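You operate a simulated robot arm through the tools that you are given. There is no shell and no other tool. Be economical: measure what you need, move in short steps, check, and stop when the job is done.

You run a simulated robot arm. Do the job below in one go: nothing can be reset, and whatever is moved stays where it is left.

TASK
Clamp the table leg, tap its plug home, then free the leg clamp.
Fine: use the rubber mallet and lay it back on its cradle.

Only the result counts: the job must be done as asked and must still hold three seconds after the hand-in. Knocking over, shifting, dropping, spilling or breaking anything else fails it.

THE ROBOT
A 6-joint arm with a two-finger parallel gripper, fixed in place. Base frame: the origin is at the foot of the arm, x ahead of it, y to its left, z up. Lengths are in mm, angles in degrees, forces in N, time in s.
With the tool pointing down near the work surface it reaches from about 180 to 760 mm from the base axis. Its first joint turns from -166.0 to 166.0 degrees. Payload 3.91 kg.
The tool frame sits at the grasp point between the pads (the TCP): z along the fingers, y along the line on which they close. The tips reach 30 mm beyond it. The gripper opens to 110 mm. The fingers are 20 mm wide and 10 mm thick; the gripper's body (48 by 112 mm) begins 55 mm behind the TCP.
Orientation is that of the tool frame in the base frame, as a unit quaternion [w, x, y, z]. With the fingers straight down and closing along the base's y, the tool's x points along the base's -x, its y along +y and its z along -z.

THE INTERFACE
- The arm moves only by the tool send_rows. Its argument "plan" is one flat list of numbers, 7 for each row, row after row: the finger opening in mm, from 0 to 110, then the shift along the base's x, y, z in mm, then the turn, a rotation vector about the base's x, y, z in degrees. In form: [claw, tx, ty, tz, rx, ry, rz, claw, tx, ty, tz, rx, ry, rz, ...]. A call has 1 to 8 rows; each row shifts and turns the commanded pose from where the row before left it. Rows are played at 5 a second. More than 50 mm and 8.6 degrees between two rows, or a gripper value outside its range, and nothing of the call is played. Where a pose cannot be reached the arm comes as near as it can. A force on the tool above 50 N (or 10 N above the force at the start of the call, whichever is more), or a blocked arm, ends the call early, and 0.2 s more pass. The fingers move at their own pace (about 45 mm/s each) and stop on an object; they squeeze with about 34 N. The grip force told is the motor's: it shows also when the fingers shut on nothing. Time passes only in rows, and 0.2 s behind the last, so rows that do not move let the fingers close. The reply holds the time, the measured pose of the TCP, the force on the tool along the base axes, the opening and the grip force, in the units named above and with some noise.
- Cameras (640 x 400 px; columns grow to the right, rows downward): "scene" is fixed at [49.3, -498.9, 1537.4]; the picture's right is [0.83, -0.56, 0.00], its down [-0.29, -0.42, -0.86] and it looks along [0.48, 0.71, -0.51] (base axes); focal length 326 px, centre (320, 200). "wrist" rides on the gripper at [71, 22, -107] in the tool frame; the picture's right is [-0.29, 0.96, 0.00], its down [-0.76, -0.23, -0.61] and it looks along [-0.58, -0.18, 0.79] (tool axes); focal length 243 px, centre (320, 200). There is no depth. A picture from a camera that has moved, and an enlarged one, comes with that camera's place and axes in the base frame and with its lens.
- camera(camera): a new picture of that camera. No time passes.
- raise_lower(by): slides the trunk up (or, below 0, down) by that many mm; the arm rides with it, the base frame stays. It gives what a move gives, with no picture.
- enlarge(camera, box): a new picture of the part [left, top, right, bottom] of that camera's present view, enlarged. No time passes.
- finish_job(): hands the job in; it is judged then, once.

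Go step by step. Nothing tells you positions but the pictures and the camera data: compare them with the known pose of the tool, close in by small moves and look again before you grip or let go. The budget is 120 turns and 84 pictures, counting those below and the enlarged ones. Unless the task says otherwise, let go and move clear before handing in, and close with one line.

The tools are called after "Call:" as a command line: name --argument value ..., lists and objects as JSON in quotes. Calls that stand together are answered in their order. send_rows: Moves the arm, as the interface text tells. Its arguments: {"type":"object","properties":{"plan":{"type":"array"}},"required":["plan"]} The other tools are called the same way: raise_lower (by) slides the trunk up or down; camera (camera) takes a picture; enlarge (camera, box) takes an enlarged picture of a part of a camera's view; finish_job () hands the job in.

At the start:

```text
clock: 0.0
position: [347.9, 192.4, 1220.9]
orientation: [0.0, -0.001, 1.0, 0.0]
ft_force: [-0.2, -0.4, -0.5]
finger_gap: 109.7
grip_force: 0.0
trunk travel left (down, up): [-525.0, 65.0]
```

scene: 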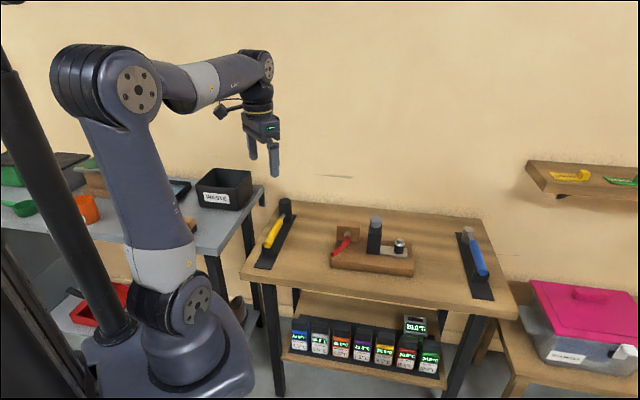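
wrist: 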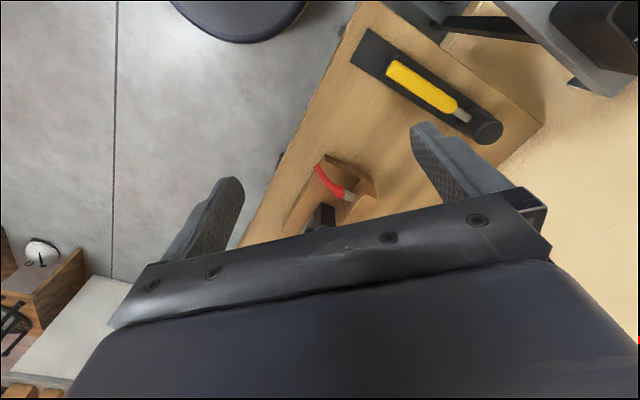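

I see a workbench with two mallets (yellow handle and blue handle) and a clamp fixture in the middle. I'll zoom in to tell them apart.

Call:
enlarge --camera "scene" --box '[310, 200, 430, 280]'

Call:
enlarge --camera "scene" --box '[240, 190, 320, 275]'

Call:
enlarge --camera "scene" --box '[440, 215, 510, 310]'

```text
5.00 times, centred on (370, 240) of scene
camera zoom: at [49.3, -498.9, 1537.4], right [0.83, -0.56, 0.0], down [-0.29, -0.42, -0.86], along [0.48, 0.71, -0.51], focal length 1628 px, centre (70, 0)
```

zoom: 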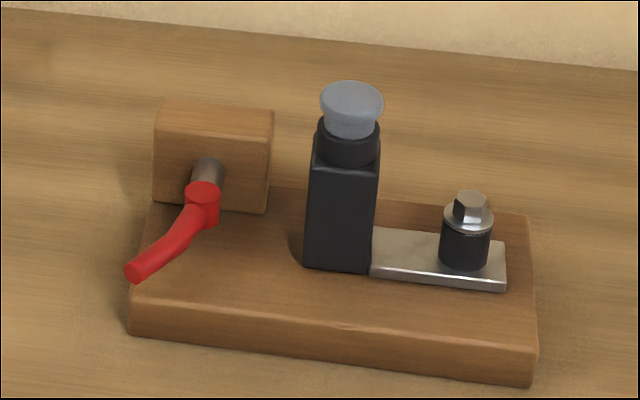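

```text
4.71 times, centred on (280, 232) of scene
camera zoom: at [49.3, -498.9, 1537.4], right [0.83, -0.56, 0.0], down [-0.29, -0.42, -0.86], along [0.48, 0.71, -0.51], focal length 1532 px, centre (508, 47)
```

zoom: 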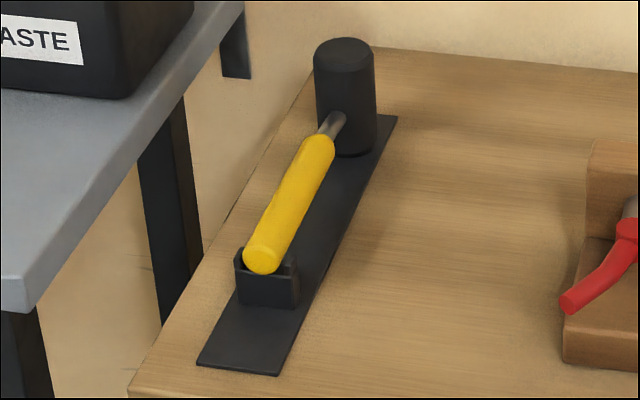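

```text
4.21 times, centred on (475, 262) of scene
camera zoom: at [49.3, -498.9, 1537.4], right [0.83, -0.56, 0.0], down [-0.29, -0.42, -0.86], along [0.48, 0.71, -0.51], focal length 1371 px, centre (-333, -63)
```

zoom: 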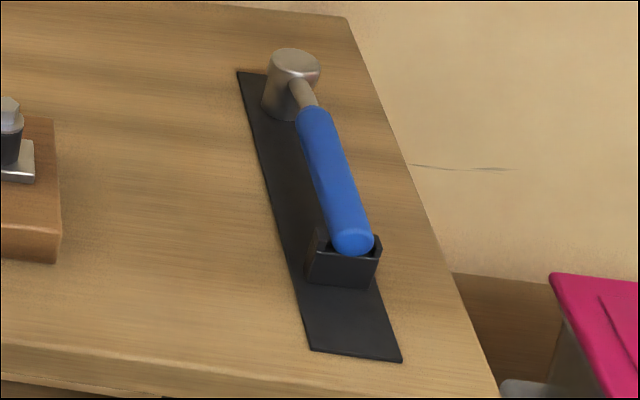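

The rubber mallet is the yellow-handled one with the black head, on the left cradle; the blue one is a steel hammer. I'll bring the wrist camera above the fixture for a top view.

Call:
send_rows --plan '[110, 43, -15, -15, 0, 0, 0, 110, 43, -15, -15, 0, 0, 0, 110, 43, -15, -15, 0, 0, 0, 110, 43, -15, -15, 0, 0, 0, 110, 43, -15, -15, 0, 0, 0, 110, 43, -15, -15, 0, 0, 0]'

Call:
camera --camera "wrist"

Call:
camera --camera "scene"

```text
clock: 1.4
position: [606.9, 102.8, 1128.1]
orientation: [-0.001, 0.0, 1.0, 0.001]
ft_force: [-0.4, -0.3, -0.2]
finger_gap: 110.1
grip_force: 0.0
trunk travel left (down, up): [-525.0, 65.0]
```

```text
78 pictures are left
camera wrist: at [535.2, 123.4, 1235.3], right [0.29, 0.96, 0.0], down [0.76, -0.23, 0.61], along [0.58, -0.18, -0.79], focal length 243 px, centre (320, 200)
```

wrist: 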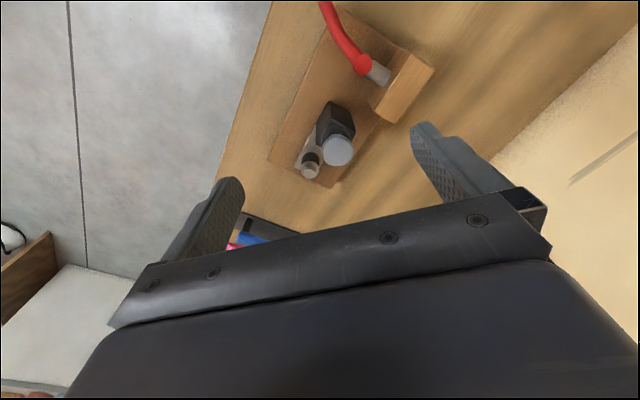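

```text
77 pictures are left
```

scene: 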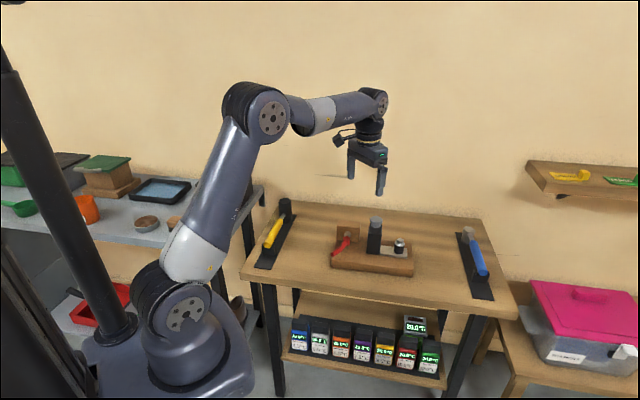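

Top view obtained. I'll enlarge the fixture for exact geometry.

Call:
enlarge --camera "wrist" --box '[250, 0, 450, 125]'

Call:
enlarge --camera "wrist" --box '[250, 80, 410, 200]'

```text
3.20 times, centred on (350, 62) of wrist
camera zoom: at [535.2, 123.4, 1235.3], right [0.29, 0.96, 0.0], down [0.76, -0.23, 0.61], along [0.58, -0.18, -0.79], focal length 776 px, centre (224, 640)
```

zoom: 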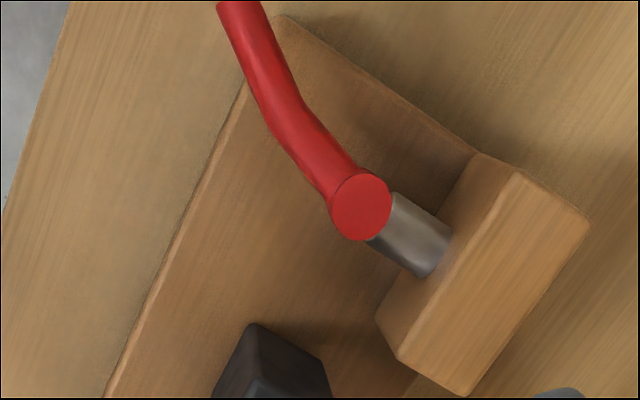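

```text
3.33 times, centred on (330, 140) of wrist
camera zoom: at [535.2, 123.4, 1235.3], right [0.29, 0.96, 0.0], down [0.76, -0.23, 0.61], along [0.58, -0.18, -0.79], focal length 809 px, centre (287, 400)
```

zoom: 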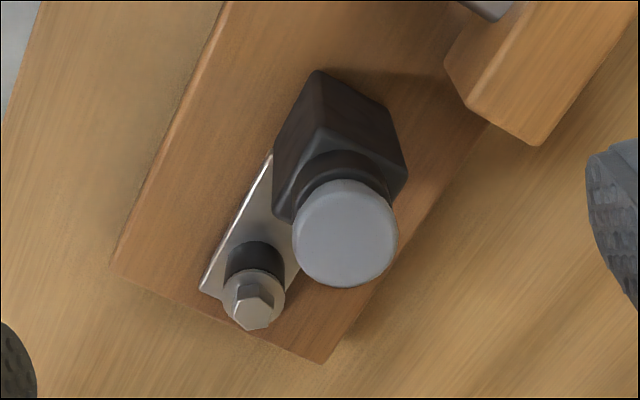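

The fixture sits about 45° yawed near (680,110). I need to understand the clamp lever's axis, so I'll zoom in further.

Call:
enlarge --camera "scene" --box '[328, 218, 368, 262]'

Call:
enlarge --camera "scene" --box '[360, 210, 420, 270]'

```text
9.09 times, centred on (348, 240) of scene
camera zoom: at [49.3, -498.9, 1537.4], right [0.83, -0.56, 0.0], down [-0.29, -0.42, -0.86], along [0.48, 0.71, -0.51], focal length 2960 px, centre (66, -164)
```

zoom: 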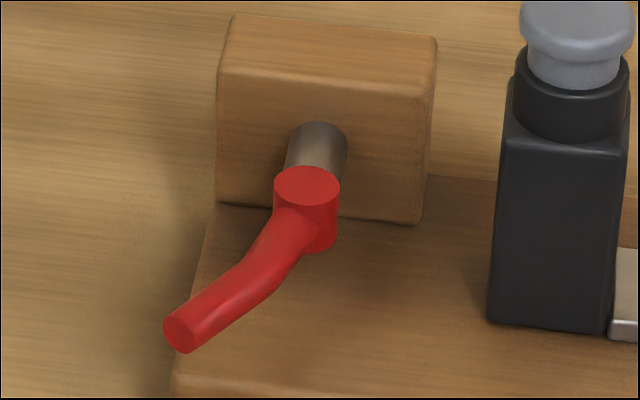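

```text
6.67 times, centred on (390, 240) of scene
camera zoom: at [49.3, -498.9, 1537.4], right [0.83, -0.56, 0.0], down [-0.29, -0.42, -0.86], along [0.48, 0.71, -0.51], focal length 2170 px, centre (-147, -67)
```

zoom: 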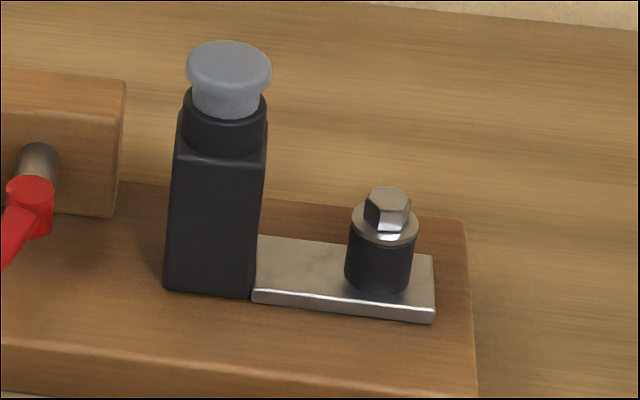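

The lever has a vertical hub at about (600,160,880) and its handle tip near (522,130). I'll lower the gripper above the lever tip and look again.

Call:
send_rows --plan '[60, -20, 7, -32, 0, 0, 0, 60, -20, 7, -32, 0, 0, 0, 60, -20, 7, -32, 0, 0, 0, 60, -20, 7, -32, 0, 0, 0]'

Call:
camera --camera "wrist"

```text
clock: 2.4
position: [524.3, 131.8, 1000.6]
orientation: [0.0, 0.0, 1.0, 0.0]
ft_force: [-0.9, 0.8, -0.3]
finger_gap: 60.0
grip_force: 0.0
trunk travel left (down, up): [-525.0, 65.0]
```

```text
72 pictures are left
camera wrist: at [452.9, 151.5, 1108.2], right [0.29, 0.96, 0.0], down [0.76, -0.23, 0.61], along [0.58, -0.18, -0.79], focal length 243 px, centre (320, 200)
```

wrist: 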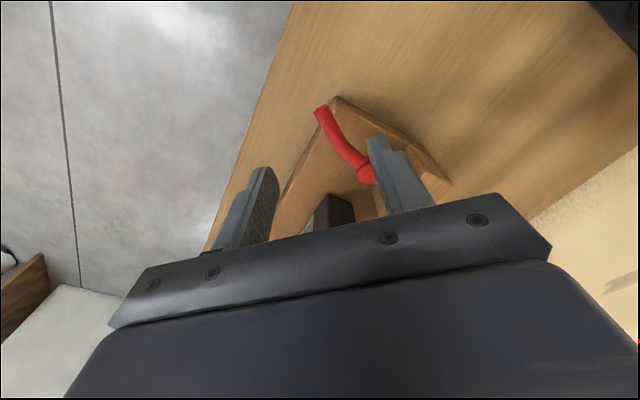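

The lever tip is at about (521,131,874). I'll straddle it with the fingers and come down.

Call:
send_rows --plan '[60, 9, 4, -40, 0, 0, 0, 60, 0, 0, -40, 0, 0, 0, 60, 0, 0, -38, 0, 0, 0, 40, 0, 0, 0, 0, 0, 0, 40, 0, 0, 0, 0, 0, 0]'

Call:
camera --camera "wrist"

Call:
enlarge --camera "scene" --box '[310, 190, 430, 280]'

```text
clock: 3.6
position: [534.5, 136.1, 884.1]
orientation: [0.0, 0.0, 1.0, 0.0]
ft_force: [0.0, -0.7, -1.1]
finger_gap: 39.9
grip_force: 0.1
trunk travel left (down, up): [-525.0, 65.0]
```

```text
71 pictures are left
camera wrist: at [462.8, 155.2, 990.4], right [0.29, 0.96, 0.0], down [0.76, -0.23, 0.61], along [0.58, -0.18, -0.79], focal length 243 px, centre (320, 200)
```

wrist: 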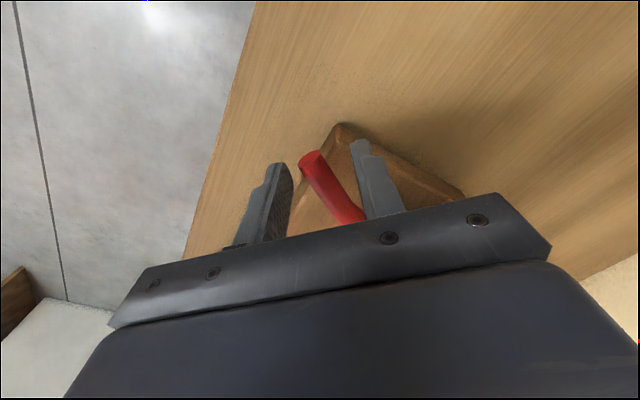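

```text
4.44 times, centred on (370, 235) of scene
camera zoom: at [49.3, -498.9, 1537.4], right [0.83, -0.56, 0.0], down [-0.29, -0.42, -0.86], along [0.48, 0.71, -0.51], focal length 1447 px, centre (98, 44)
```

zoom: 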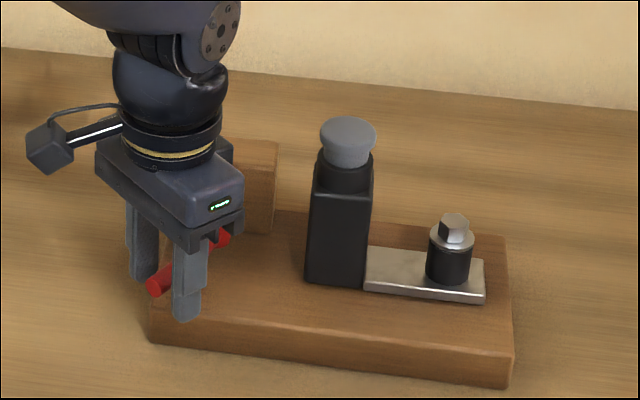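

The lever is between the fingers. I'll test which way it moves, pushing slowly to +y first.

Call:
send_rows --plan '[40, 0, 6, 0, 0, 0, 0, 40, 0, 5, 0, 0, 0, 0, 40, 0, 4, 0, 0, 0, 0, 40, 0, 4, 0, 0, 0, 0, 40, 0, 4, 0, 0, 0, 0, 40, 0, 4, 0, 0, 0, 0]'

Call:
camera --camera "wrist"

```text
clock: 5.0
position: [534.4, 162.1, 884.1]
orientation: [0.001, -0.001, 1.0, 0.0]
ft_force: [-0.6, -0.9, -0.1]
finger_gap: 40.4
grip_force: 0.5
trunk travel left (down, up): [-525.0, 65.0]
```

```text
69 pictures are left
camera wrist: at [462.3, 182.2, 991.1], right [0.29, 0.96, 0.0], down [0.76, -0.23, 0.61], along [0.58, -0.18, -0.79], focal length 243 px, centre (320, 200)
```

wrist: 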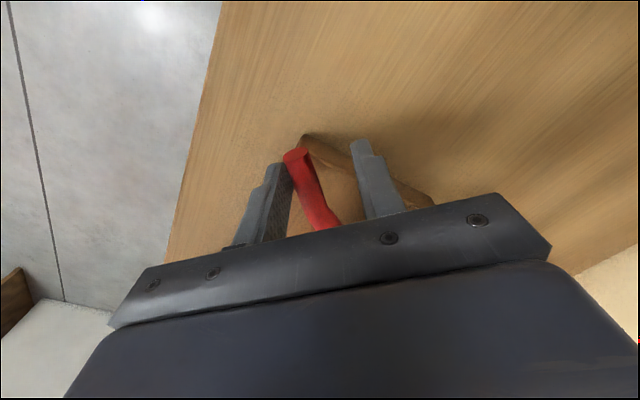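

The lever swings freely towards +y. I'll continue along its arc, turning the tool with it.

Call:
send_rows --plan '[30, 0.9, 9.2, 0, 0, 0, -8, 30, 2.2, 8.9, 0, 0, 0, -8, 30, 3.4, 8.6, 0, 0, 0, -8, 30, 4.6, 8, 0, 0, 0, -8]'

Call:
camera --camera "wrist"

Call:
enlarge --camera "scene" --box '[310, 190, 430, 280]'

```text
clock: 6.0
position: [545.5, 197.4, 884.8]
orientation: [-0.001, 0.276, 0.961, 0.0]
ft_force: [-0.5, -0.2, -0.2]
finger_gap: 30.5
grip_force: 0.2
trunk travel left (down, up): [-525.0, 65.0]
```

```text
68 pictures are left
camera wrist: at [496.6, 253.1, 992.0], right [0.75, 0.66, 0.0], down [0.52, -0.6, 0.61], along [0.4, -0.46, -0.79], focal length 243 px, centre (320, 200)
```

wrist: 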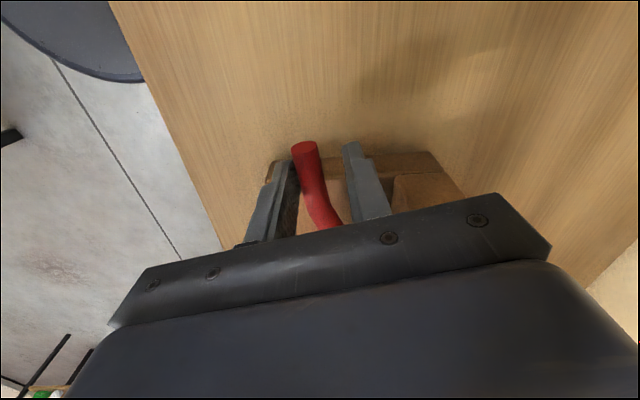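

```text
4.44 times, centred on (370, 235) of scene
camera zoom: at [49.3, -498.9, 1537.4], right [0.83, -0.56, 0.0], down [-0.29, -0.42, -0.86], along [0.48, 0.71, -0.51], focal length 1447 px, centre (98, 44)
```

zoom: 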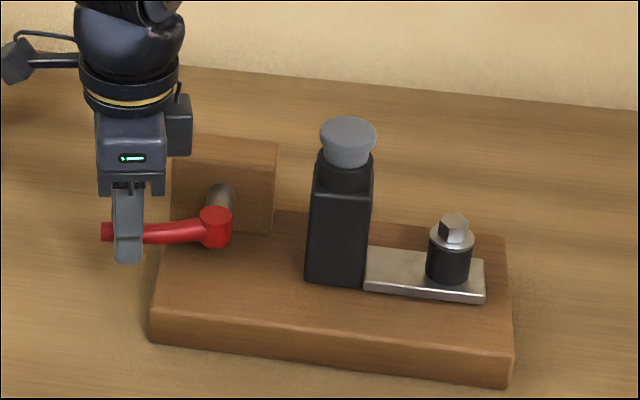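

Still free. I'll continue until it meets its stop.

Call:
send_rows --plan '[30, 5.6, 7.3, 0, 0, 0, -8, 30, 6.6, 6.4, 0, 0, 0, -8]'

Call:
enlarge --camera "scene" --box '[310, 190, 430, 280]'

Call:
camera --camera "wrist"

```text
clock: 6.6
position: [557.8, 210.3, 884.0]
orientation: [-0.001, 0.408, 0.913, 0.0]
ft_force: [-1.5, -1.6, -0.6]
finger_gap: 31.1
grip_force: 1.1
trunk travel left (down, up): [-525.0, 65.0]
```

```text
4.44 times, centred on (370, 235) of scene
camera zoom: at [49.3, -498.9, 1537.4], right [0.83, -0.56, 0.0], down [-0.29, -0.42, -0.86], along [0.48, 0.71, -0.51], focal length 1447 px, centre (98, 44)
```

zoom: 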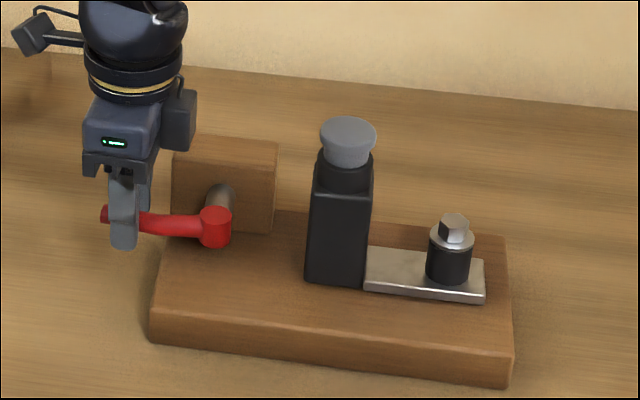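

```text
65 pictures are left
camera wrist: at [526.3, 276.8, 991.6], right [0.91, 0.42, 0.0], down [0.34, -0.72, 0.61], along [0.26, -0.55, -0.79], focal length 243 px, centre (320, 200)
```

wrist: 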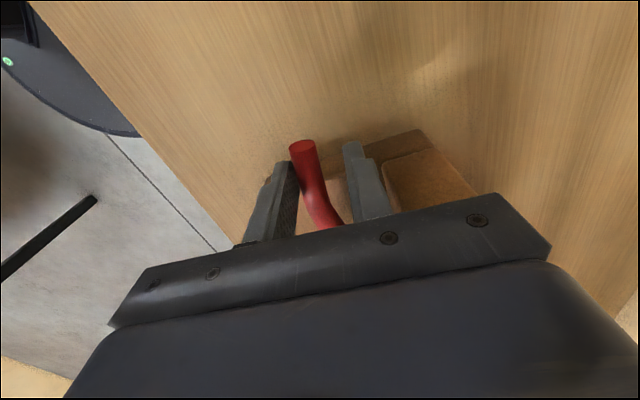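

The lever is about parallel to the block now. One more small step to feel for a stop.

Call:
send_rows --plan '[30, 3.5, 3, 0, 0, 0, -4, 30, 3.7, 2.6, 0, 0, 0, -4]'

Call:
camera --camera "wrist"

Call:
enlarge --camera "scene" --box '[310, 190, 430, 280]'

```text
clock: 7.2
position: [563.9, 212.9, 884.2]
orientation: [-0.002, 0.471, 0.882, -0.003]
ft_force: [-12.5, -24.1, 2.9]
finger_gap: 41.8
grip_force: 12.2
trunk travel left (down, up): [-525.0, 65.0]
```

```text
64 pictures are left
camera wrist: at [542.1, 282.6, 991.4], right [0.96, 0.29, 0.0], down [0.23, -0.76, 0.61], along [0.18, -0.58, -0.79], focal length 243 px, centre (320, 200)
```

wrist: 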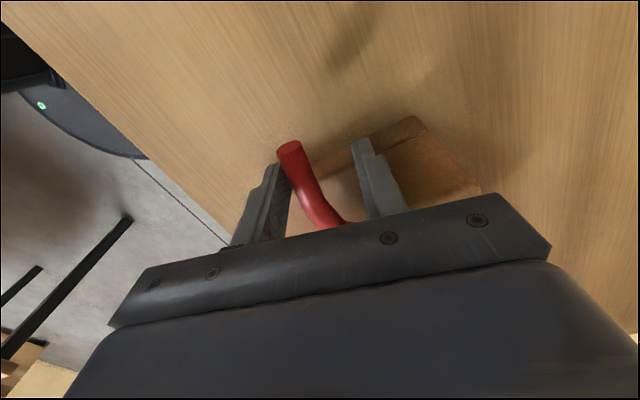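

```text
4.44 times, centred on (370, 235) of scene
camera zoom: at [49.3, -498.9, 1537.4], right [0.83, -0.56, 0.0], down [-0.29, -0.42, -0.86], along [0.48, 0.71, -0.51], focal length 1447 px, centre (98, 44)
```

zoom: 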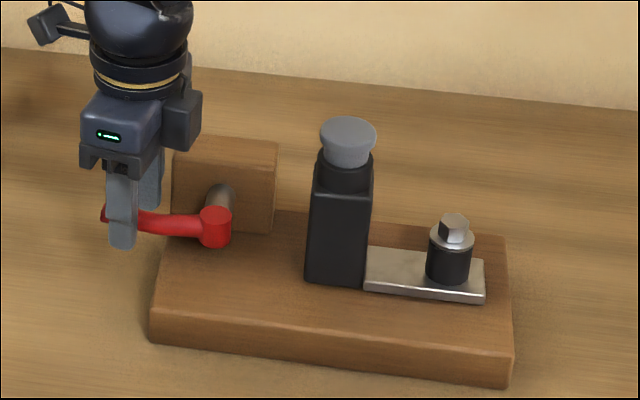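

The lever has reached a hard stop (27 N), parallel to the block. To know whether this is the closed or open end, I'll swing it back and find the other stop.

Call:
send_rows --plan '[30, -3.7, -2.6, 0, 0, 0, 4, 30, -3.5, -3, 0, 0, 0, 4, 30, -6.6, -6.4, 0, 0, 0, 8, 30, -5.6, -7.3, 0, 0, 0, 8, 30, -4.6, -8, 0, 0, 0, 8, 30, -3.4, -8.6, 0, 0, 0, 8, 30, -2.2, -8.9, 0, 0, 0, 8, 30, -0.9, -9.2, 0, 0, 0, 8]'

Call:
camera --camera "wrist"

```text
clock: 9.0
position: [532.8, 163.6, 884.2]
orientation: [0.0, -0.001, 1.0, -0.001]
ft_force: [0.7, 0.3, -0.1]
finger_gap: 30.2
grip_force: 0.9
trunk travel left (down, up): [-525.0, 65.0]
```

```text
62 pictures are left
camera wrist: at [462.8, 182.6, 991.1], right [0.29, 0.96, 0.0], down [0.76, -0.23, 0.61], along [0.58, -0.17, -0.79], focal length 243 px, centre (320, 200)
```

wrist: 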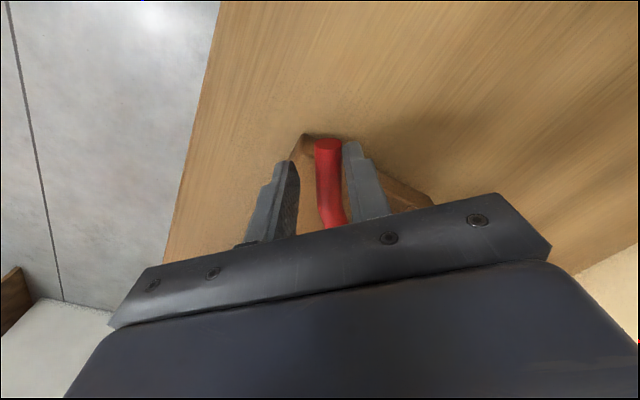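

Now on to the other side, past the starting angle, to look for its stop.

Call:
send_rows --plan '[30, 0.4, -9.2, 0, 0, 0, 8, 30, 1.6, -9.1, 0, 0, 0, 8, 30, 2.9, -8.7, 0, 0, 0, 8, 30, 4.1, -8.3, 0, 0, 0, 8]'

Call:
send_rows --plan '[30, 2.5, -3.9, 0, 0, 0, 4, 30, 2.7, -3.7, 0, 0, 0, 4]'

Call:
camera --camera "wrist"

Call:
enlarge --camera "scene" --box '[310, 190, 430, 280]'

```text
clock: 10.0
position: [543.5, 127.7, 884.8]
orientation: [0.0, -0.277, 0.961, 0.0]
ft_force: [0.0, -0.1, -0.9]
finger_gap: 30.3
grip_force: 0.0
trunk travel left (down, up): [-525.0, 65.0]
```

```text
clock: 10.6
position: [548.7, 119.2, 885.1]
orientation: [-0.001, -0.343, 0.94, 0.0]
ft_force: [0.3, -0.4, -1.2]
finger_gap: 30.5
grip_force: 0.1
trunk travel left (down, up): [-525.0, 65.0]
```

```text
61 pictures are left
camera wrist: at [480.1, 88.8, 992.3], right [-0.39, 0.92, 0.0], down [0.73, 0.31, 0.61], along [0.56, 0.24, -0.79], focal length 243 px, centre (320, 200)
```

wrist: 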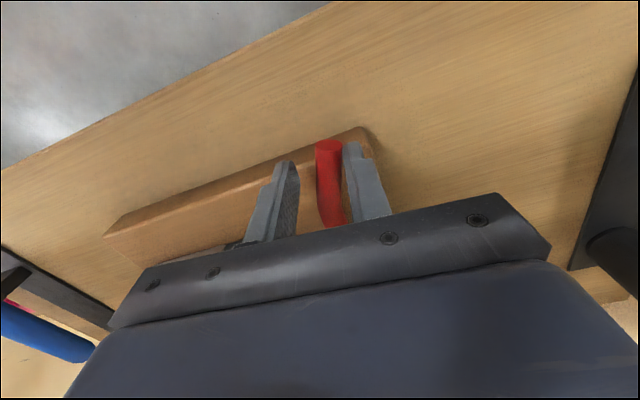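

```text
4.44 times, centred on (370, 235) of scene
camera zoom: at [49.3, -498.9, 1537.4], right [0.83, -0.56, 0.0], down [-0.29, -0.42, -0.86], along [0.48, 0.71, -0.51], focal length 1447 px, centre (98, 44)
```

zoom: 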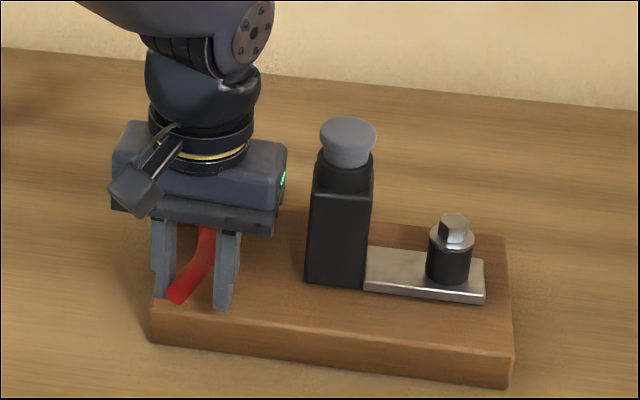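

Still no stop past the starting angle. I'll keep going a little.

Call:
send_rows --plan '[30, 6.2, -6.8, 0, 0, 0, 8, 30, 7.1, -5.9, 0, 0, 0, 8]'

Call:
send_rows --plan '[30, 3.8, -2.5, 0, 0, 0, 4, 30, 4, -2.3, 0, 0, 0, 4]'

Call:
enlarge --camera "scene" --box '[310, 190, 430, 280]'

Call:
camera --camera "wrist"

```text
clock: 11.2
position: [560.3, 114.2, 884.9]
orientation: [0.001, -0.47, 0.883, 0.001]
ft_force: [-14.7, 47.2, -0.1]
finger_gap: 49.0
grip_force: 19.7
trunk travel left (down, up): [-525.0, 65.0]
```

```text
clock: 11.6
position: [560.3, 114.6, 885.2]
orientation: [-0.001, -0.493, 0.87, 0.008]
ft_force: [-20.3, 38.9, 7.8]
finger_gap: 53.0
grip_force: 23.4
trunk travel left (down, up): [-525.0, 65.0]
stopped in row 2: the force on the tool passed its limit (the readings are from after the stop); the commanded pose is now the measured one
```

```text
4.44 times, centred on (370, 235) of scene
camera zoom: at [49.3, -498.9, 1537.4], right [0.83, -0.56, 0.0], down [-0.29, -0.42, -0.86], along [0.48, 0.71, -0.51], focal length 1447 px, centre (98, 44)
```

zoom: 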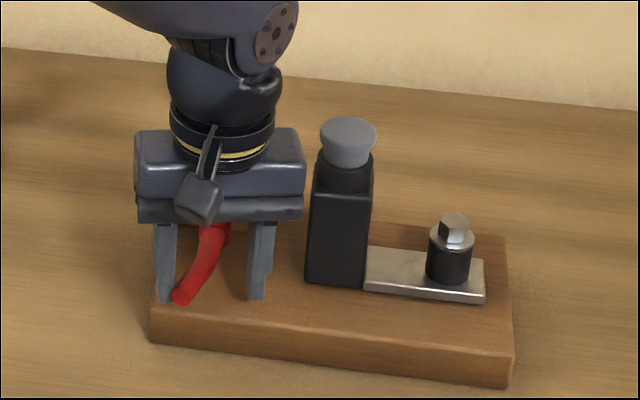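

```text
58 pictures are left
camera wrist: at [506.1, 62.6, 991.9], right [-0.67, 0.74, 0.02], down [0.59, 0.53, 0.61], along [0.44, 0.42, -0.79], focal length 243 px, centre (320, 200)
```

wrist: 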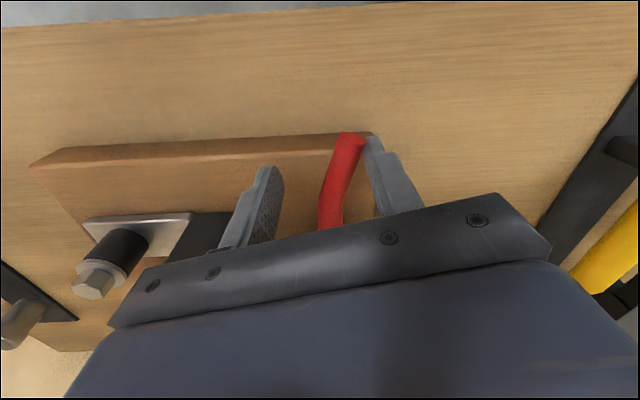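

The other stop is at about 216°; the lever started close to that end (unclamped), so the stop parallel to the block is the clamped end. Swinging the lever to the clamped stop.

Call:
send_rows --plan '[30, -5, 2, 0, 0, 0, -8, 30, -6.5, 2.5, 0, 0, 0, -8, 30, -5.2, 7.6, 0, 0, 0, -8, 30, -4.1, 8.3, 0, 0, 0, -8, 30, -2.9, 8.7, 0, 0, 0, -8, 30, -1.6, 9.1, 0, 0, 0, -8, 30, -0.4, 9.2, 0, 0, 0, -8, 30, 0.9, 9.2, 0, 0, 0, -8]'

Call:
send_rows --plan '[30, 2.2, 8.9, 0, 0, 0, -8, 30, 3.4, 8.6, 0, 0, 0, -8, 30, 4.6, 8, 0, 0, 0, -8, 30, 5.6, 7.3, 0, 0, 0, -8, 30, 6.6, 6.4, 0, 0, 0, -8, 30, 3.5, 3, 0, 0, 0, -4, 30, 3.7, 2.6, 0, 0, 0, -4]'

Call:
camera --camera "wrist"

Call:
enlarge --camera "scene" --box '[310, 190, 430, 280]'

```text
clock: 13.4
position: [538.4, 165.5, 886.6]
orientation: [0.003, 0.042, 0.999, 0.004]
ft_force: [1.3, -0.6, -0.1]
finger_gap: 30.4
grip_force: 0.2
trunk travel left (down, up): [-525.0, 65.0]
```

```text
clock: 15.0
position: [566.7, 207.0, 884.9]
orientation: [0.004, 0.445, 0.895, 0.001]
ft_force: [-8.7, -12.2, 2.9]
finger_gap: 37.8
grip_force: 7.5
trunk travel left (down, up): [-525.0, 65.0]
```

```text
57 pictures are left
camera wrist: at [540.0, 275.2, 991.4], right [0.94, 0.35, 0.01], down [0.27, -0.74, 0.61], along [0.22, -0.57, -0.79], focal length 243 px, centre (320, 200)
```

wrist: 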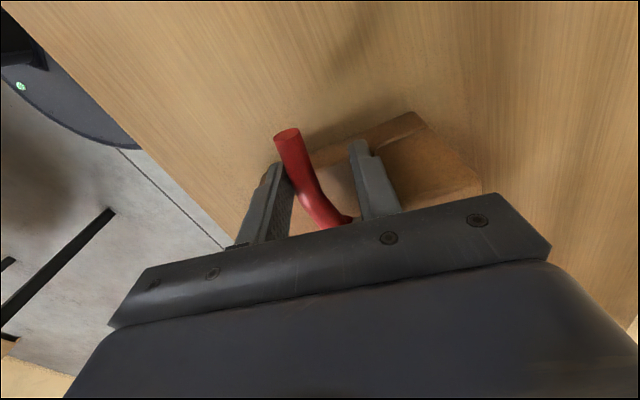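

```text
4.44 times, centred on (370, 235) of scene
camera zoom: at [49.3, -498.9, 1537.4], right [0.83, -0.56, 0.0], down [-0.29, -0.42, -0.86], along [0.48, 0.71, -0.51], focal length 1447 px, centre (98, 44)
```

zoom: 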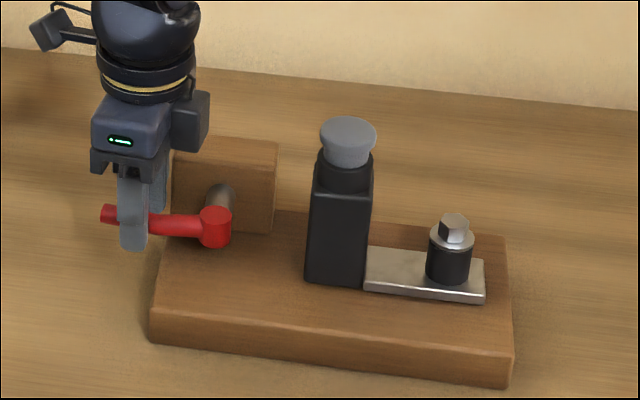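

The lever is at its clamped stop (131.7°). I'll back the finger off, rise, and check the lever stays.

Call:
send_rows --plan '[34, -6, -5, 0, 0, 0, 0, 34, -2, -2, 0, 0, 0, 0, 34, 0, 0, 40, 0, 0, 0, 34, 0, 0, 45, 0, 0, 0, 34, 0, 0, 45, 0, 0, 0]'

Call:
enlarge --camera "scene" --box '[310, 190, 430, 280]'

```text
clock: 16.2
position: [561.8, 202.3, 1015.2]
orientation: [0.004, 0.444, 0.896, 0.003]
ft_force: [0.8, -0.1, -0.7]
finger_gap: 33.8
grip_force: 0.1
trunk travel left (down, up): [-525.0, 65.0]
```

```text
4.44 times, centred on (370, 235) of scene
camera zoom: at [49.3, -498.9, 1537.4], right [0.83, -0.56, 0.0], down [-0.29, -0.42, -0.86], along [0.48, 0.71, -0.51], focal length 1447 px, centre (98, 44)
```

zoom: 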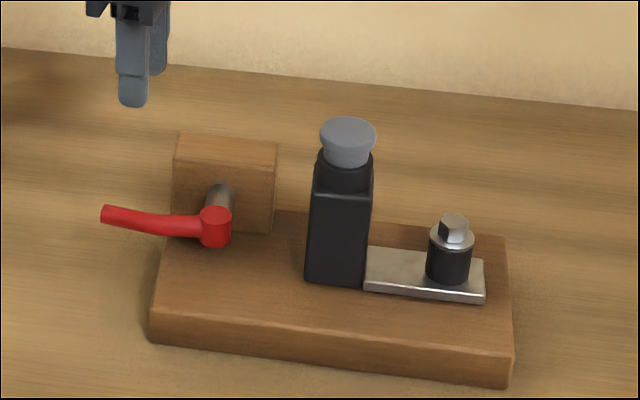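

The clamp stays closed. Next I go over the rubber mallet's handle (mid ≈ (450,375)), turning the fingers to close across it.

Call:
send_rows --plan '[80, -10, 13.6, 4, 0, 0, 8.3, 80, -10, 13.6, 4, 0, 0, 8.3, 80, -10, 13.6, 4, 0, 0, 8.3, 80, -10, 13.6, 4, 0, 0, 8.3, 80, -10, 13.6, 4, 0, 0, 8.3, 80, -10, 13.6, 4, 0, 0, 8.3]'

Call:
send_rows --plan '[80, -10, 13.6, 4, 0, 0, 8.3, 80, -10, 13.6, 4, 0, 0, 8.3, 80, -10, 13.6, 4, 0, 0, 8.3, 80, -10, 13.6, 4, 0, 0, 8.3, 80, -10, 13.6, 4, 0, 0, 8.3, 80, -10, 13.6, 4, 0, 0, 7]'

Call:
camera --camera "wrist"

Call:
enlarge --camera "scene" --box '[240, 190, 320, 275]'

```text
clock: 17.6
position: [501.6, 283.9, 1039.2]
orientation: [0.002, 0.024, 1.0, 0.003]
ft_force: [-0.2, -0.5, -0.1]
finger_gap: 79.9
grip_force: 0.0
trunk travel left (down, up): [-525.0, 65.0]
```

```text
clock: 19.0
position: [439.3, 367.0, 1062.9]
orientation: [0.001, -0.388, 0.922, 0.006]
ft_force: [0.6, -0.1, -1.3]
finger_gap: 79.9
grip_force: 0.1
trunk travel left (down, up): [-525.0, 65.0]
```

```text
54 pictures are left
camera wrist: at [375.0, 328.7, 1170.1], right [-0.48, 0.88, 0.01], down [0.7, 0.38, 0.61], along [0.53, 0.3, -0.79], focal length 243 px, centre (320, 200)
```

wrist: 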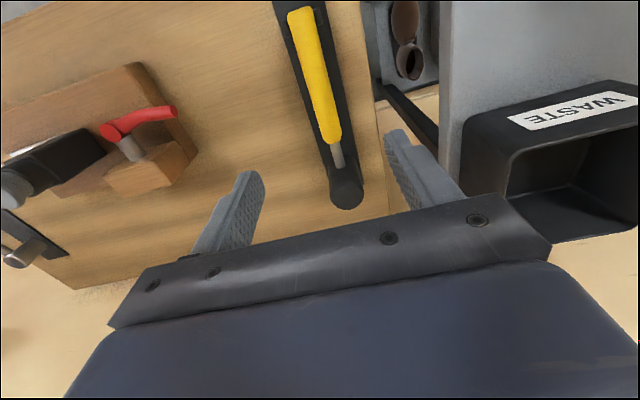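

```text
4.71 times, centred on (280, 232) of scene
camera zoom: at [49.3, -498.9, 1537.4], right [0.83, -0.56, 0.0], down [-0.29, -0.42, -0.86], along [0.48, 0.71, -0.51], focal length 1532 px, centre (508, 47)
```

zoom: 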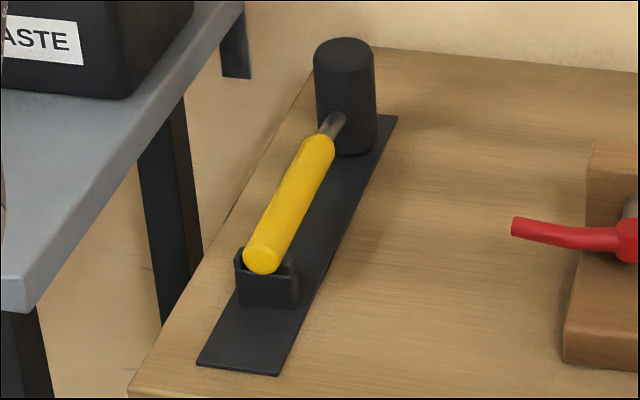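

The mallet head (≈49 mm wide, axis ≈(538,465), top ≈890) can be gripped directly, which puts the tapping force in line with the tool. I'll move above the head and look.

Call:
send_rows --plan '[90, 25, 24.5, -12, 0, 0, 0, 90, 25, 24.5, -12, 0, 0, 0, 90, 25, 24.5, -12, 0, 0, 0, 90, 24, 24.5, -12, 0, 0, 0]'

Call:
camera --camera "wrist"

Call:
camera --camera "scene"

```text
clock: 20.0
position: [541.2, 463.5, 1014.7]
orientation: [0.0, -0.387, 0.922, 0.005]
ft_force: [0.7, -0.6, 0.8]
finger_gap: 90.1
grip_force: 0.1
trunk travel left (down, up): [-525.0, 65.0]
```

```text
52 pictures are left
camera wrist: at [475.2, 425.1, 1122.0], right [-0.48, 0.88, 0.01], down [0.7, 0.38, 0.61], along [0.53, 0.3, -0.79], focal length 243 px, centre (320, 200)
```

wrist: 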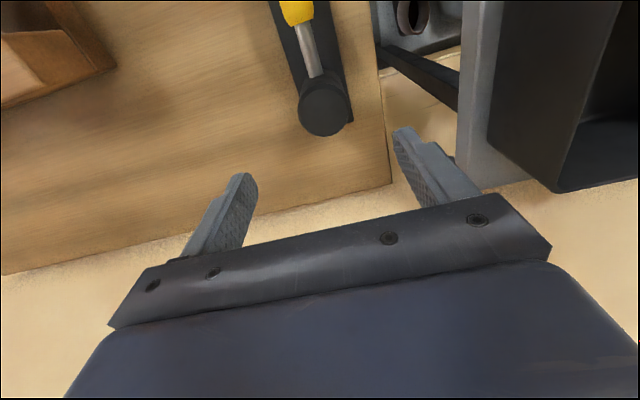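

```text
51 pictures are left
```

scene: 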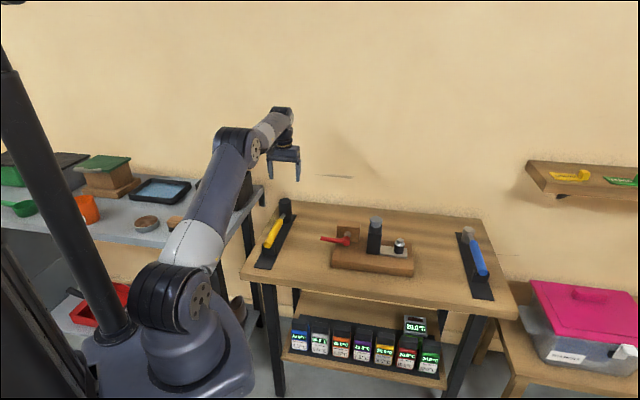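

Call:
enlarge --camera "wrist" --box '[270, 50, 390, 150]'

```text
4.00 times, centred on (330, 100) of wrist
camera zoom: at [475.2, 425.1, 1122.0], right [-0.48, 0.88, 0.01], down [0.7, 0.38, 0.61], along [0.53, 0.3, -0.79], focal length 970 px, centre (280, 600)
```

zoom: 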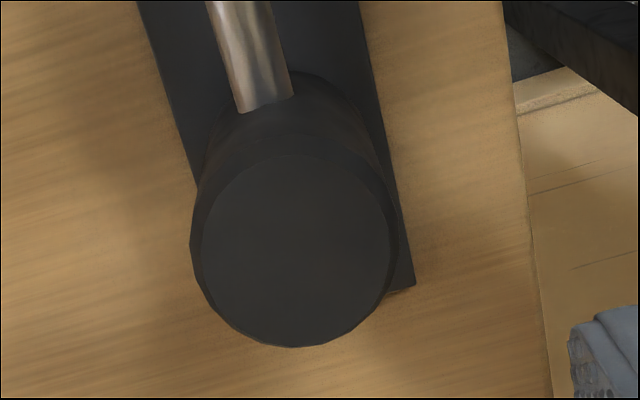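

Head axis ≈ (537.5,465.5). I'll centre on it and lower so the fingers flank the head.

Call:
send_rows --plan '[80, -3.7, 2, -30, 0, 0, 0, 80, 0, 0, -40, 0, 0, 0, 80, 0, 0, -40, 0, 0, 0, 80, 0, 0, -37, 0, 0, 0]'

Call:
camera --camera "wrist"

Call:
enlarge --camera "scene" --box '[240, 170, 330, 275]'

```text
clock: 21.0
position: [534.3, 463.4, 865.1]
orientation: [0.001, -0.387, 0.922, 0.005]
ft_force: [0.3, 0.0, 0.7]
finger_gap: 80.0
grip_force: 0.1
trunk travel left (down, up): [-525.0, 65.0]
```

```text
49 pictures are left
camera wrist: at [469.7, 425.9, 973.6], right [-0.48, 0.88, 0.01], down [0.7, 0.37, 0.61], along [0.53, 0.3, -0.79], focal length 243 px, centre (320, 200)
```

wrist: 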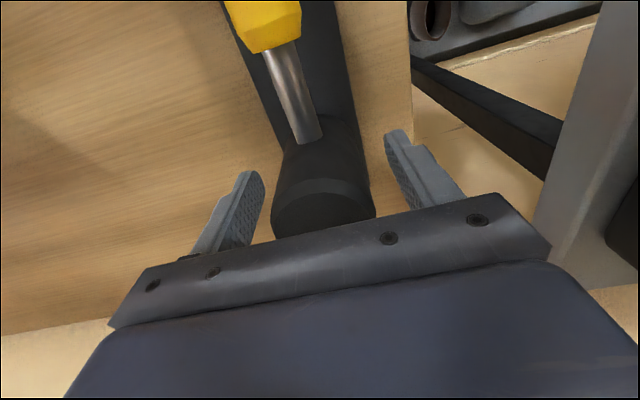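

```text
3.81 times, centred on (285, 222) of scene
camera zoom: at [49.3, -498.9, 1537.4], right [0.83, -0.56, 0.0], down [-0.29, -0.42, -0.86], along [0.48, 0.71, -0.51], focal length 1240 px, centre (453, 114)
```

zoom: 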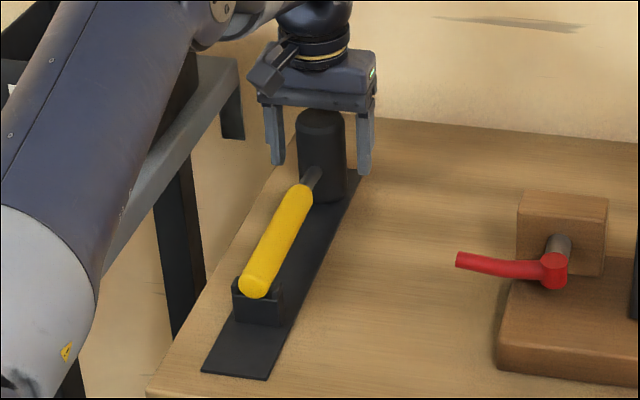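

The fingers flank the head evenly. Closing on it.

Call:
send_rows --plan '[60, 2, 2, 0, 0, 0, 0, 50, 0, 0, 0, 0, 0, 0, 40, 0, 0, 0, 0, 0, 0, 30, 0, 0, 0, 0, 0, 0, 30, 0, 0, 0, 0, 0, 0]'

Call:
camera --camera "wrist"

```text
clock: 22.2
position: [538.1, 466.4, 867.1]
orientation: [0.001, -0.386, 0.922, 0.005]
ft_force: [-0.5, 0.9, 1.8]
finger_gap: 47.3
grip_force: 33.8
trunk travel left (down, up): [-525.0, 65.0]
```

```text
47 pictures are left
camera wrist: at [472.2, 428.2, 974.8], right [-0.48, 0.88, 0.01], down [0.7, 0.37, 0.61], along [0.53, 0.3, -0.79], focal length 243 px, centre (320, 200)
```

wrist: 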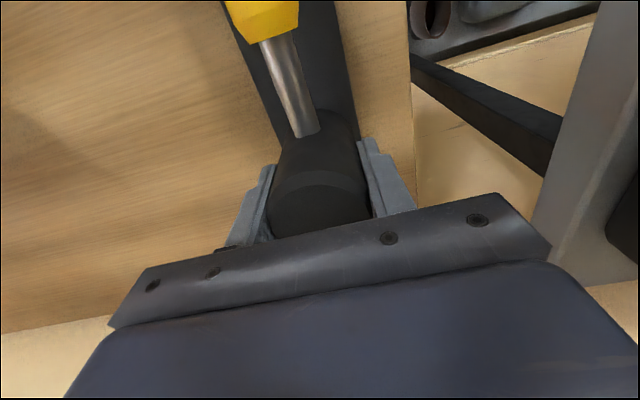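

Gripped at 47.3 mm (pose (538,466,867) noted for the return). Lifting straight up.

Call:
send_rows --plan '[30, 0, 0, 10, 0, 0, 0, 30, 0, 0, 20, 0, 0, 0, 30, 0, 0, 30, 0, 0, 0, 30, 0, 0, 40, 0, 0, 0, 30, 0, 0, 45, 0, 0, 0, 30, 0, 0, 45, 0, 0, 0]'

Call:
camera --camera "scene"

Call:
camera --camera "wrist"

```text
clock: 23.6
position: [537.3, 465.8, 1057.9]
orientation: [0.0, -0.386, 0.922, 0.005]
ft_force: [0.8, 0.4, -3.0]
finger_gap: 47.3
grip_force: 34.0
trunk travel left (down, up): [-525.0, 65.0]
```

```text
46 pictures are left
```

scene: 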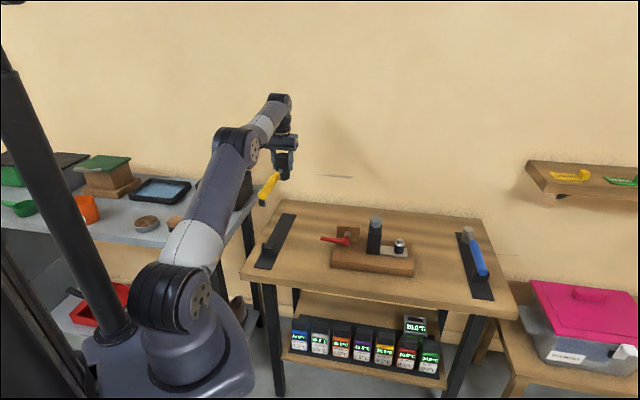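

```text
45 pictures are left
camera wrist: at [472.4, 428.3, 1164.4], right [-0.48, 0.88, 0.01], down [0.7, 0.38, 0.61], along [0.53, 0.3, -0.79], focal length 243 px, centre (320, 200)
```

wrist: 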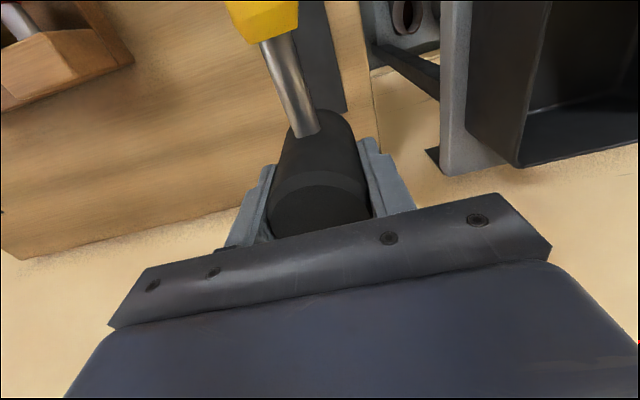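

The mallet hangs level. Carrying it over the plug at (671,104).

Call:
send_rows --plan '[30, 16.7, -45, 3, 0, 0, 0, 30, 16.7, -45, 3, 0, 0, 0, 30, 16.7, -45, 3, 0, 0, 0, 30, 16.7, -45, 3, 0, 0, 0, 30, 16.7, -45, 3, 0, 0, 0, 30, 16.7, -45, 3, 0, 0, 0, 30, 16.7, -45, 3, 0, 0, 0, 30, 16.7, -46, 3, 0, 0, 0]'

Call:
enlarge --camera "scene" --box '[310, 130, 450, 280]'

Call:
camera --camera "wrist"

```text
clock: 25.4
position: [672.5, 106.2, 1080.0]
orientation: [-0.001, -0.388, 0.922, 0.004]
ft_force: [0.3, 0.4, -2.6]
finger_gap: 47.5
grip_force: 34.4
trunk travel left (down, up): [-525.0, 65.0]
```

```text
2.67 times, centred on (380, 205) of scene
camera zoom: at [49.3, -498.9, 1537.4], right [0.83, -0.56, 0.0], down [-0.29, -0.42, -0.86], along [0.48, 0.71, -0.51], focal length 868 px, centre (160, 187)
```

zoom: 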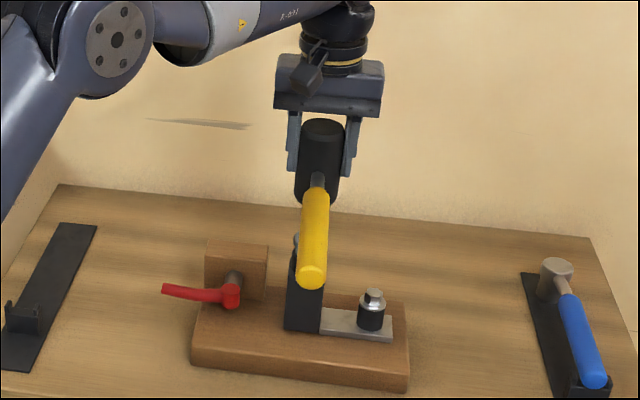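

```text
43 pictures are left
camera wrist: at [607.3, 67.7, 1187.7], right [-0.48, 0.88, 0.01], down [0.7, 0.38, 0.61], along [0.53, 0.3, -0.79], focal length 243 px, centre (320, 200)
```

wrist: 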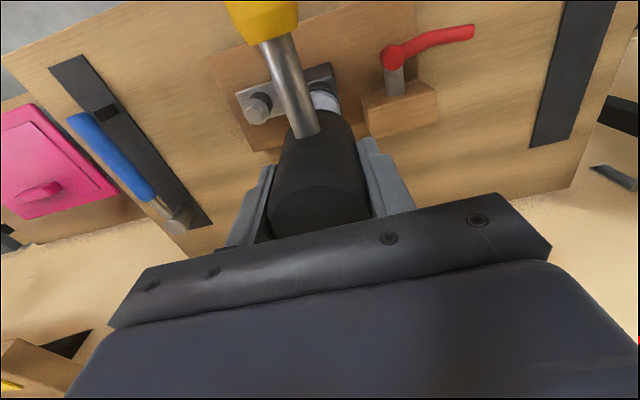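

Aligned over the plug as predicted. Lowering to just above it.

Call:
send_rows --plan '[30, -1.5, -2, -20, 0, 0, 0, 30, 0, 0, -15, 0, 0, 0, 30, 0, 0, -10, 0, 0, 0]'

Call:
enlarge --camera "scene" --box '[330, 160, 430, 260]'

Call:
enlarge --camera "wrist" --box '[240, 50, 420, 170]'

```text
clock: 26.2
position: [671.1, 105.5, 1036.2]
orientation: [0.001, -0.386, 0.922, 0.005]
ft_force: [0.5, 0.7, -3.5]
finger_gap: 47.4
grip_force: 33.7
trunk travel left (down, up): [-525.0, 65.0]
```

```text
4.00 times, centred on (380, 210) of scene
camera zoom: at [49.3, -498.9, 1537.4], right [0.83, -0.56, 0.0], down [-0.29, -0.42, -0.86], along [0.48, 0.71, -0.51], focal length 1302 px, centre (80, 160)
```

zoom: 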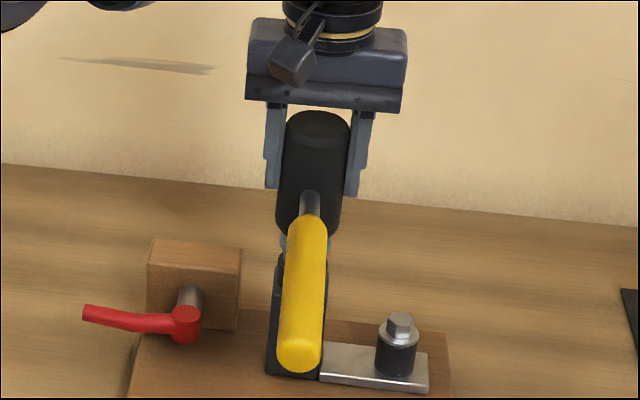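

```text
3.33 times, centred on (330, 110) of wrist
camera zoom: at [605.7, 67.1, 1143.2], right [-0.48, 0.88, 0.01], down [0.7, 0.38, 0.61], along [0.53, 0.3, -0.79], focal length 809 px, centre (287, 500)
```

zoom: 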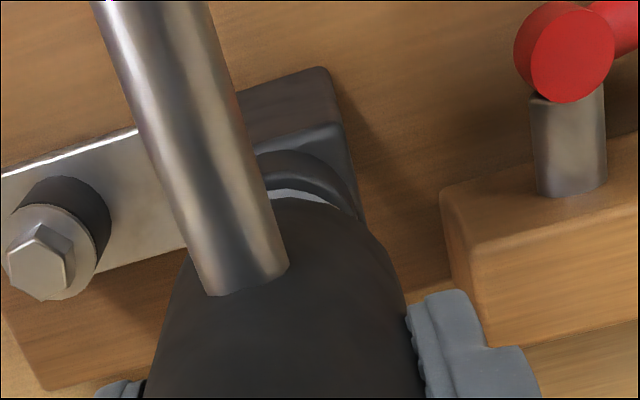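

Aligned. I'll come down in small steps until contact.

Call:
send_rows --plan '[30, 0, -1, -6, 0, 0, 0, 30, 0, 0, -4, 0, 0, 0, 30, 0, 0, -3, 0, 0, 0, 30, 0, 0, -3, 0, 0, 0, 30, 0, 0, -3, 0, 0, 0]'

```text
clock: 27.4
position: [669.7, 103.7, 1023.7]
orientation: [0.006, -0.386, 0.922, 0.004]
ft_force: [1.7, 0.0, 36.9]
finger_gap: 47.4
grip_force: 34.2
trunk travel left (down, up): [-525.0, 65.0]
```

Contact at z ≈ 1024. Now a real tap: raise, then a quick stroke down.

Call:
send_rows --plan '[30, 0, 0, 25, 0, 0, 0, 30, 0, 0, 0, 0, 0, 0, 30, 0, 0, -28, 0, 0, 0, 30, 0, 0, 15, 0, 0, 0]'

Call:
enlarge --camera "scene" --box '[330, 160, 430, 260]'

Call:
enlarge --camera "wrist" --box '[240, 50, 420, 170]'

```text
clock: 28.4
position: [669.2, 104.5, 1028.6]
orientation: [0.0, -0.387, 0.922, 0.006]
ft_force: [-0.6, -0.5, -2.9]
finger_gap: 47.7
grip_force: 33.8
trunk travel left (down, up): [-525.0, 65.0]
```

```text
4.00 times, centred on (380, 210) of scene
camera zoom: at [49.3, -498.9, 1537.4], right [0.83, -0.56, 0.0], down [-0.29, -0.42, -0.86], along [0.48, 0.71, -0.51], focal length 1302 px, centre (80, 160)
```

zoom: 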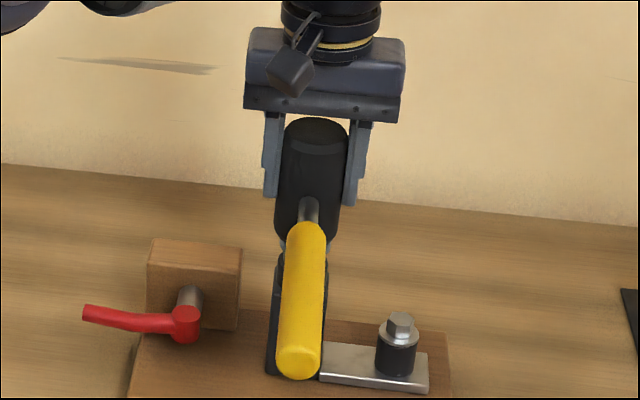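

```text
3.33 times, centred on (330, 110) of wrist
camera zoom: at [604.5, 66.7, 1136.2], right [-0.48, 0.88, 0.01], down [0.7, 0.38, 0.61], along [0.53, 0.3, -0.79], focal length 809 px, centre (287, 500)
```

zoom: 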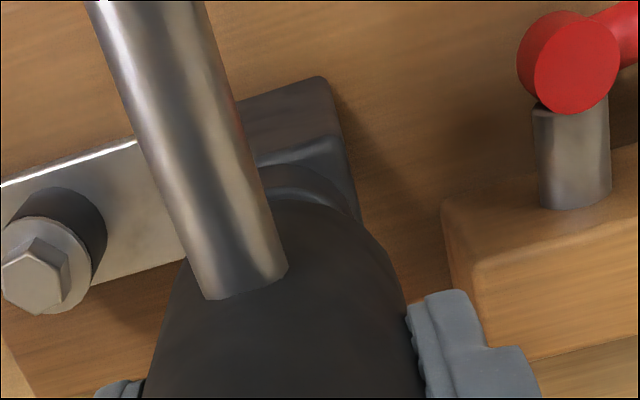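

I'll probe the plug's height to see whether the tap moved it.

Call:
send_rows --plan '[30, 0, 0, -4, 0, 0, 0, 30, 0, 0, -3, 0, 0, 0, 30, 0, 0, -3, 0, 0, 0, 30, 0, 0, -2, 0, 0, 0]'

```text
clock: 29.4
position: [669.2, 104.1, 1022.2]
orientation: [0.004, -0.387, 0.922, 0.005]
ft_force: [-2.2, 3.1, 27.2]
finger_gap: 47.3
grip_force: 33.8
trunk travel left (down, up): [-525.0, 65.0]
```

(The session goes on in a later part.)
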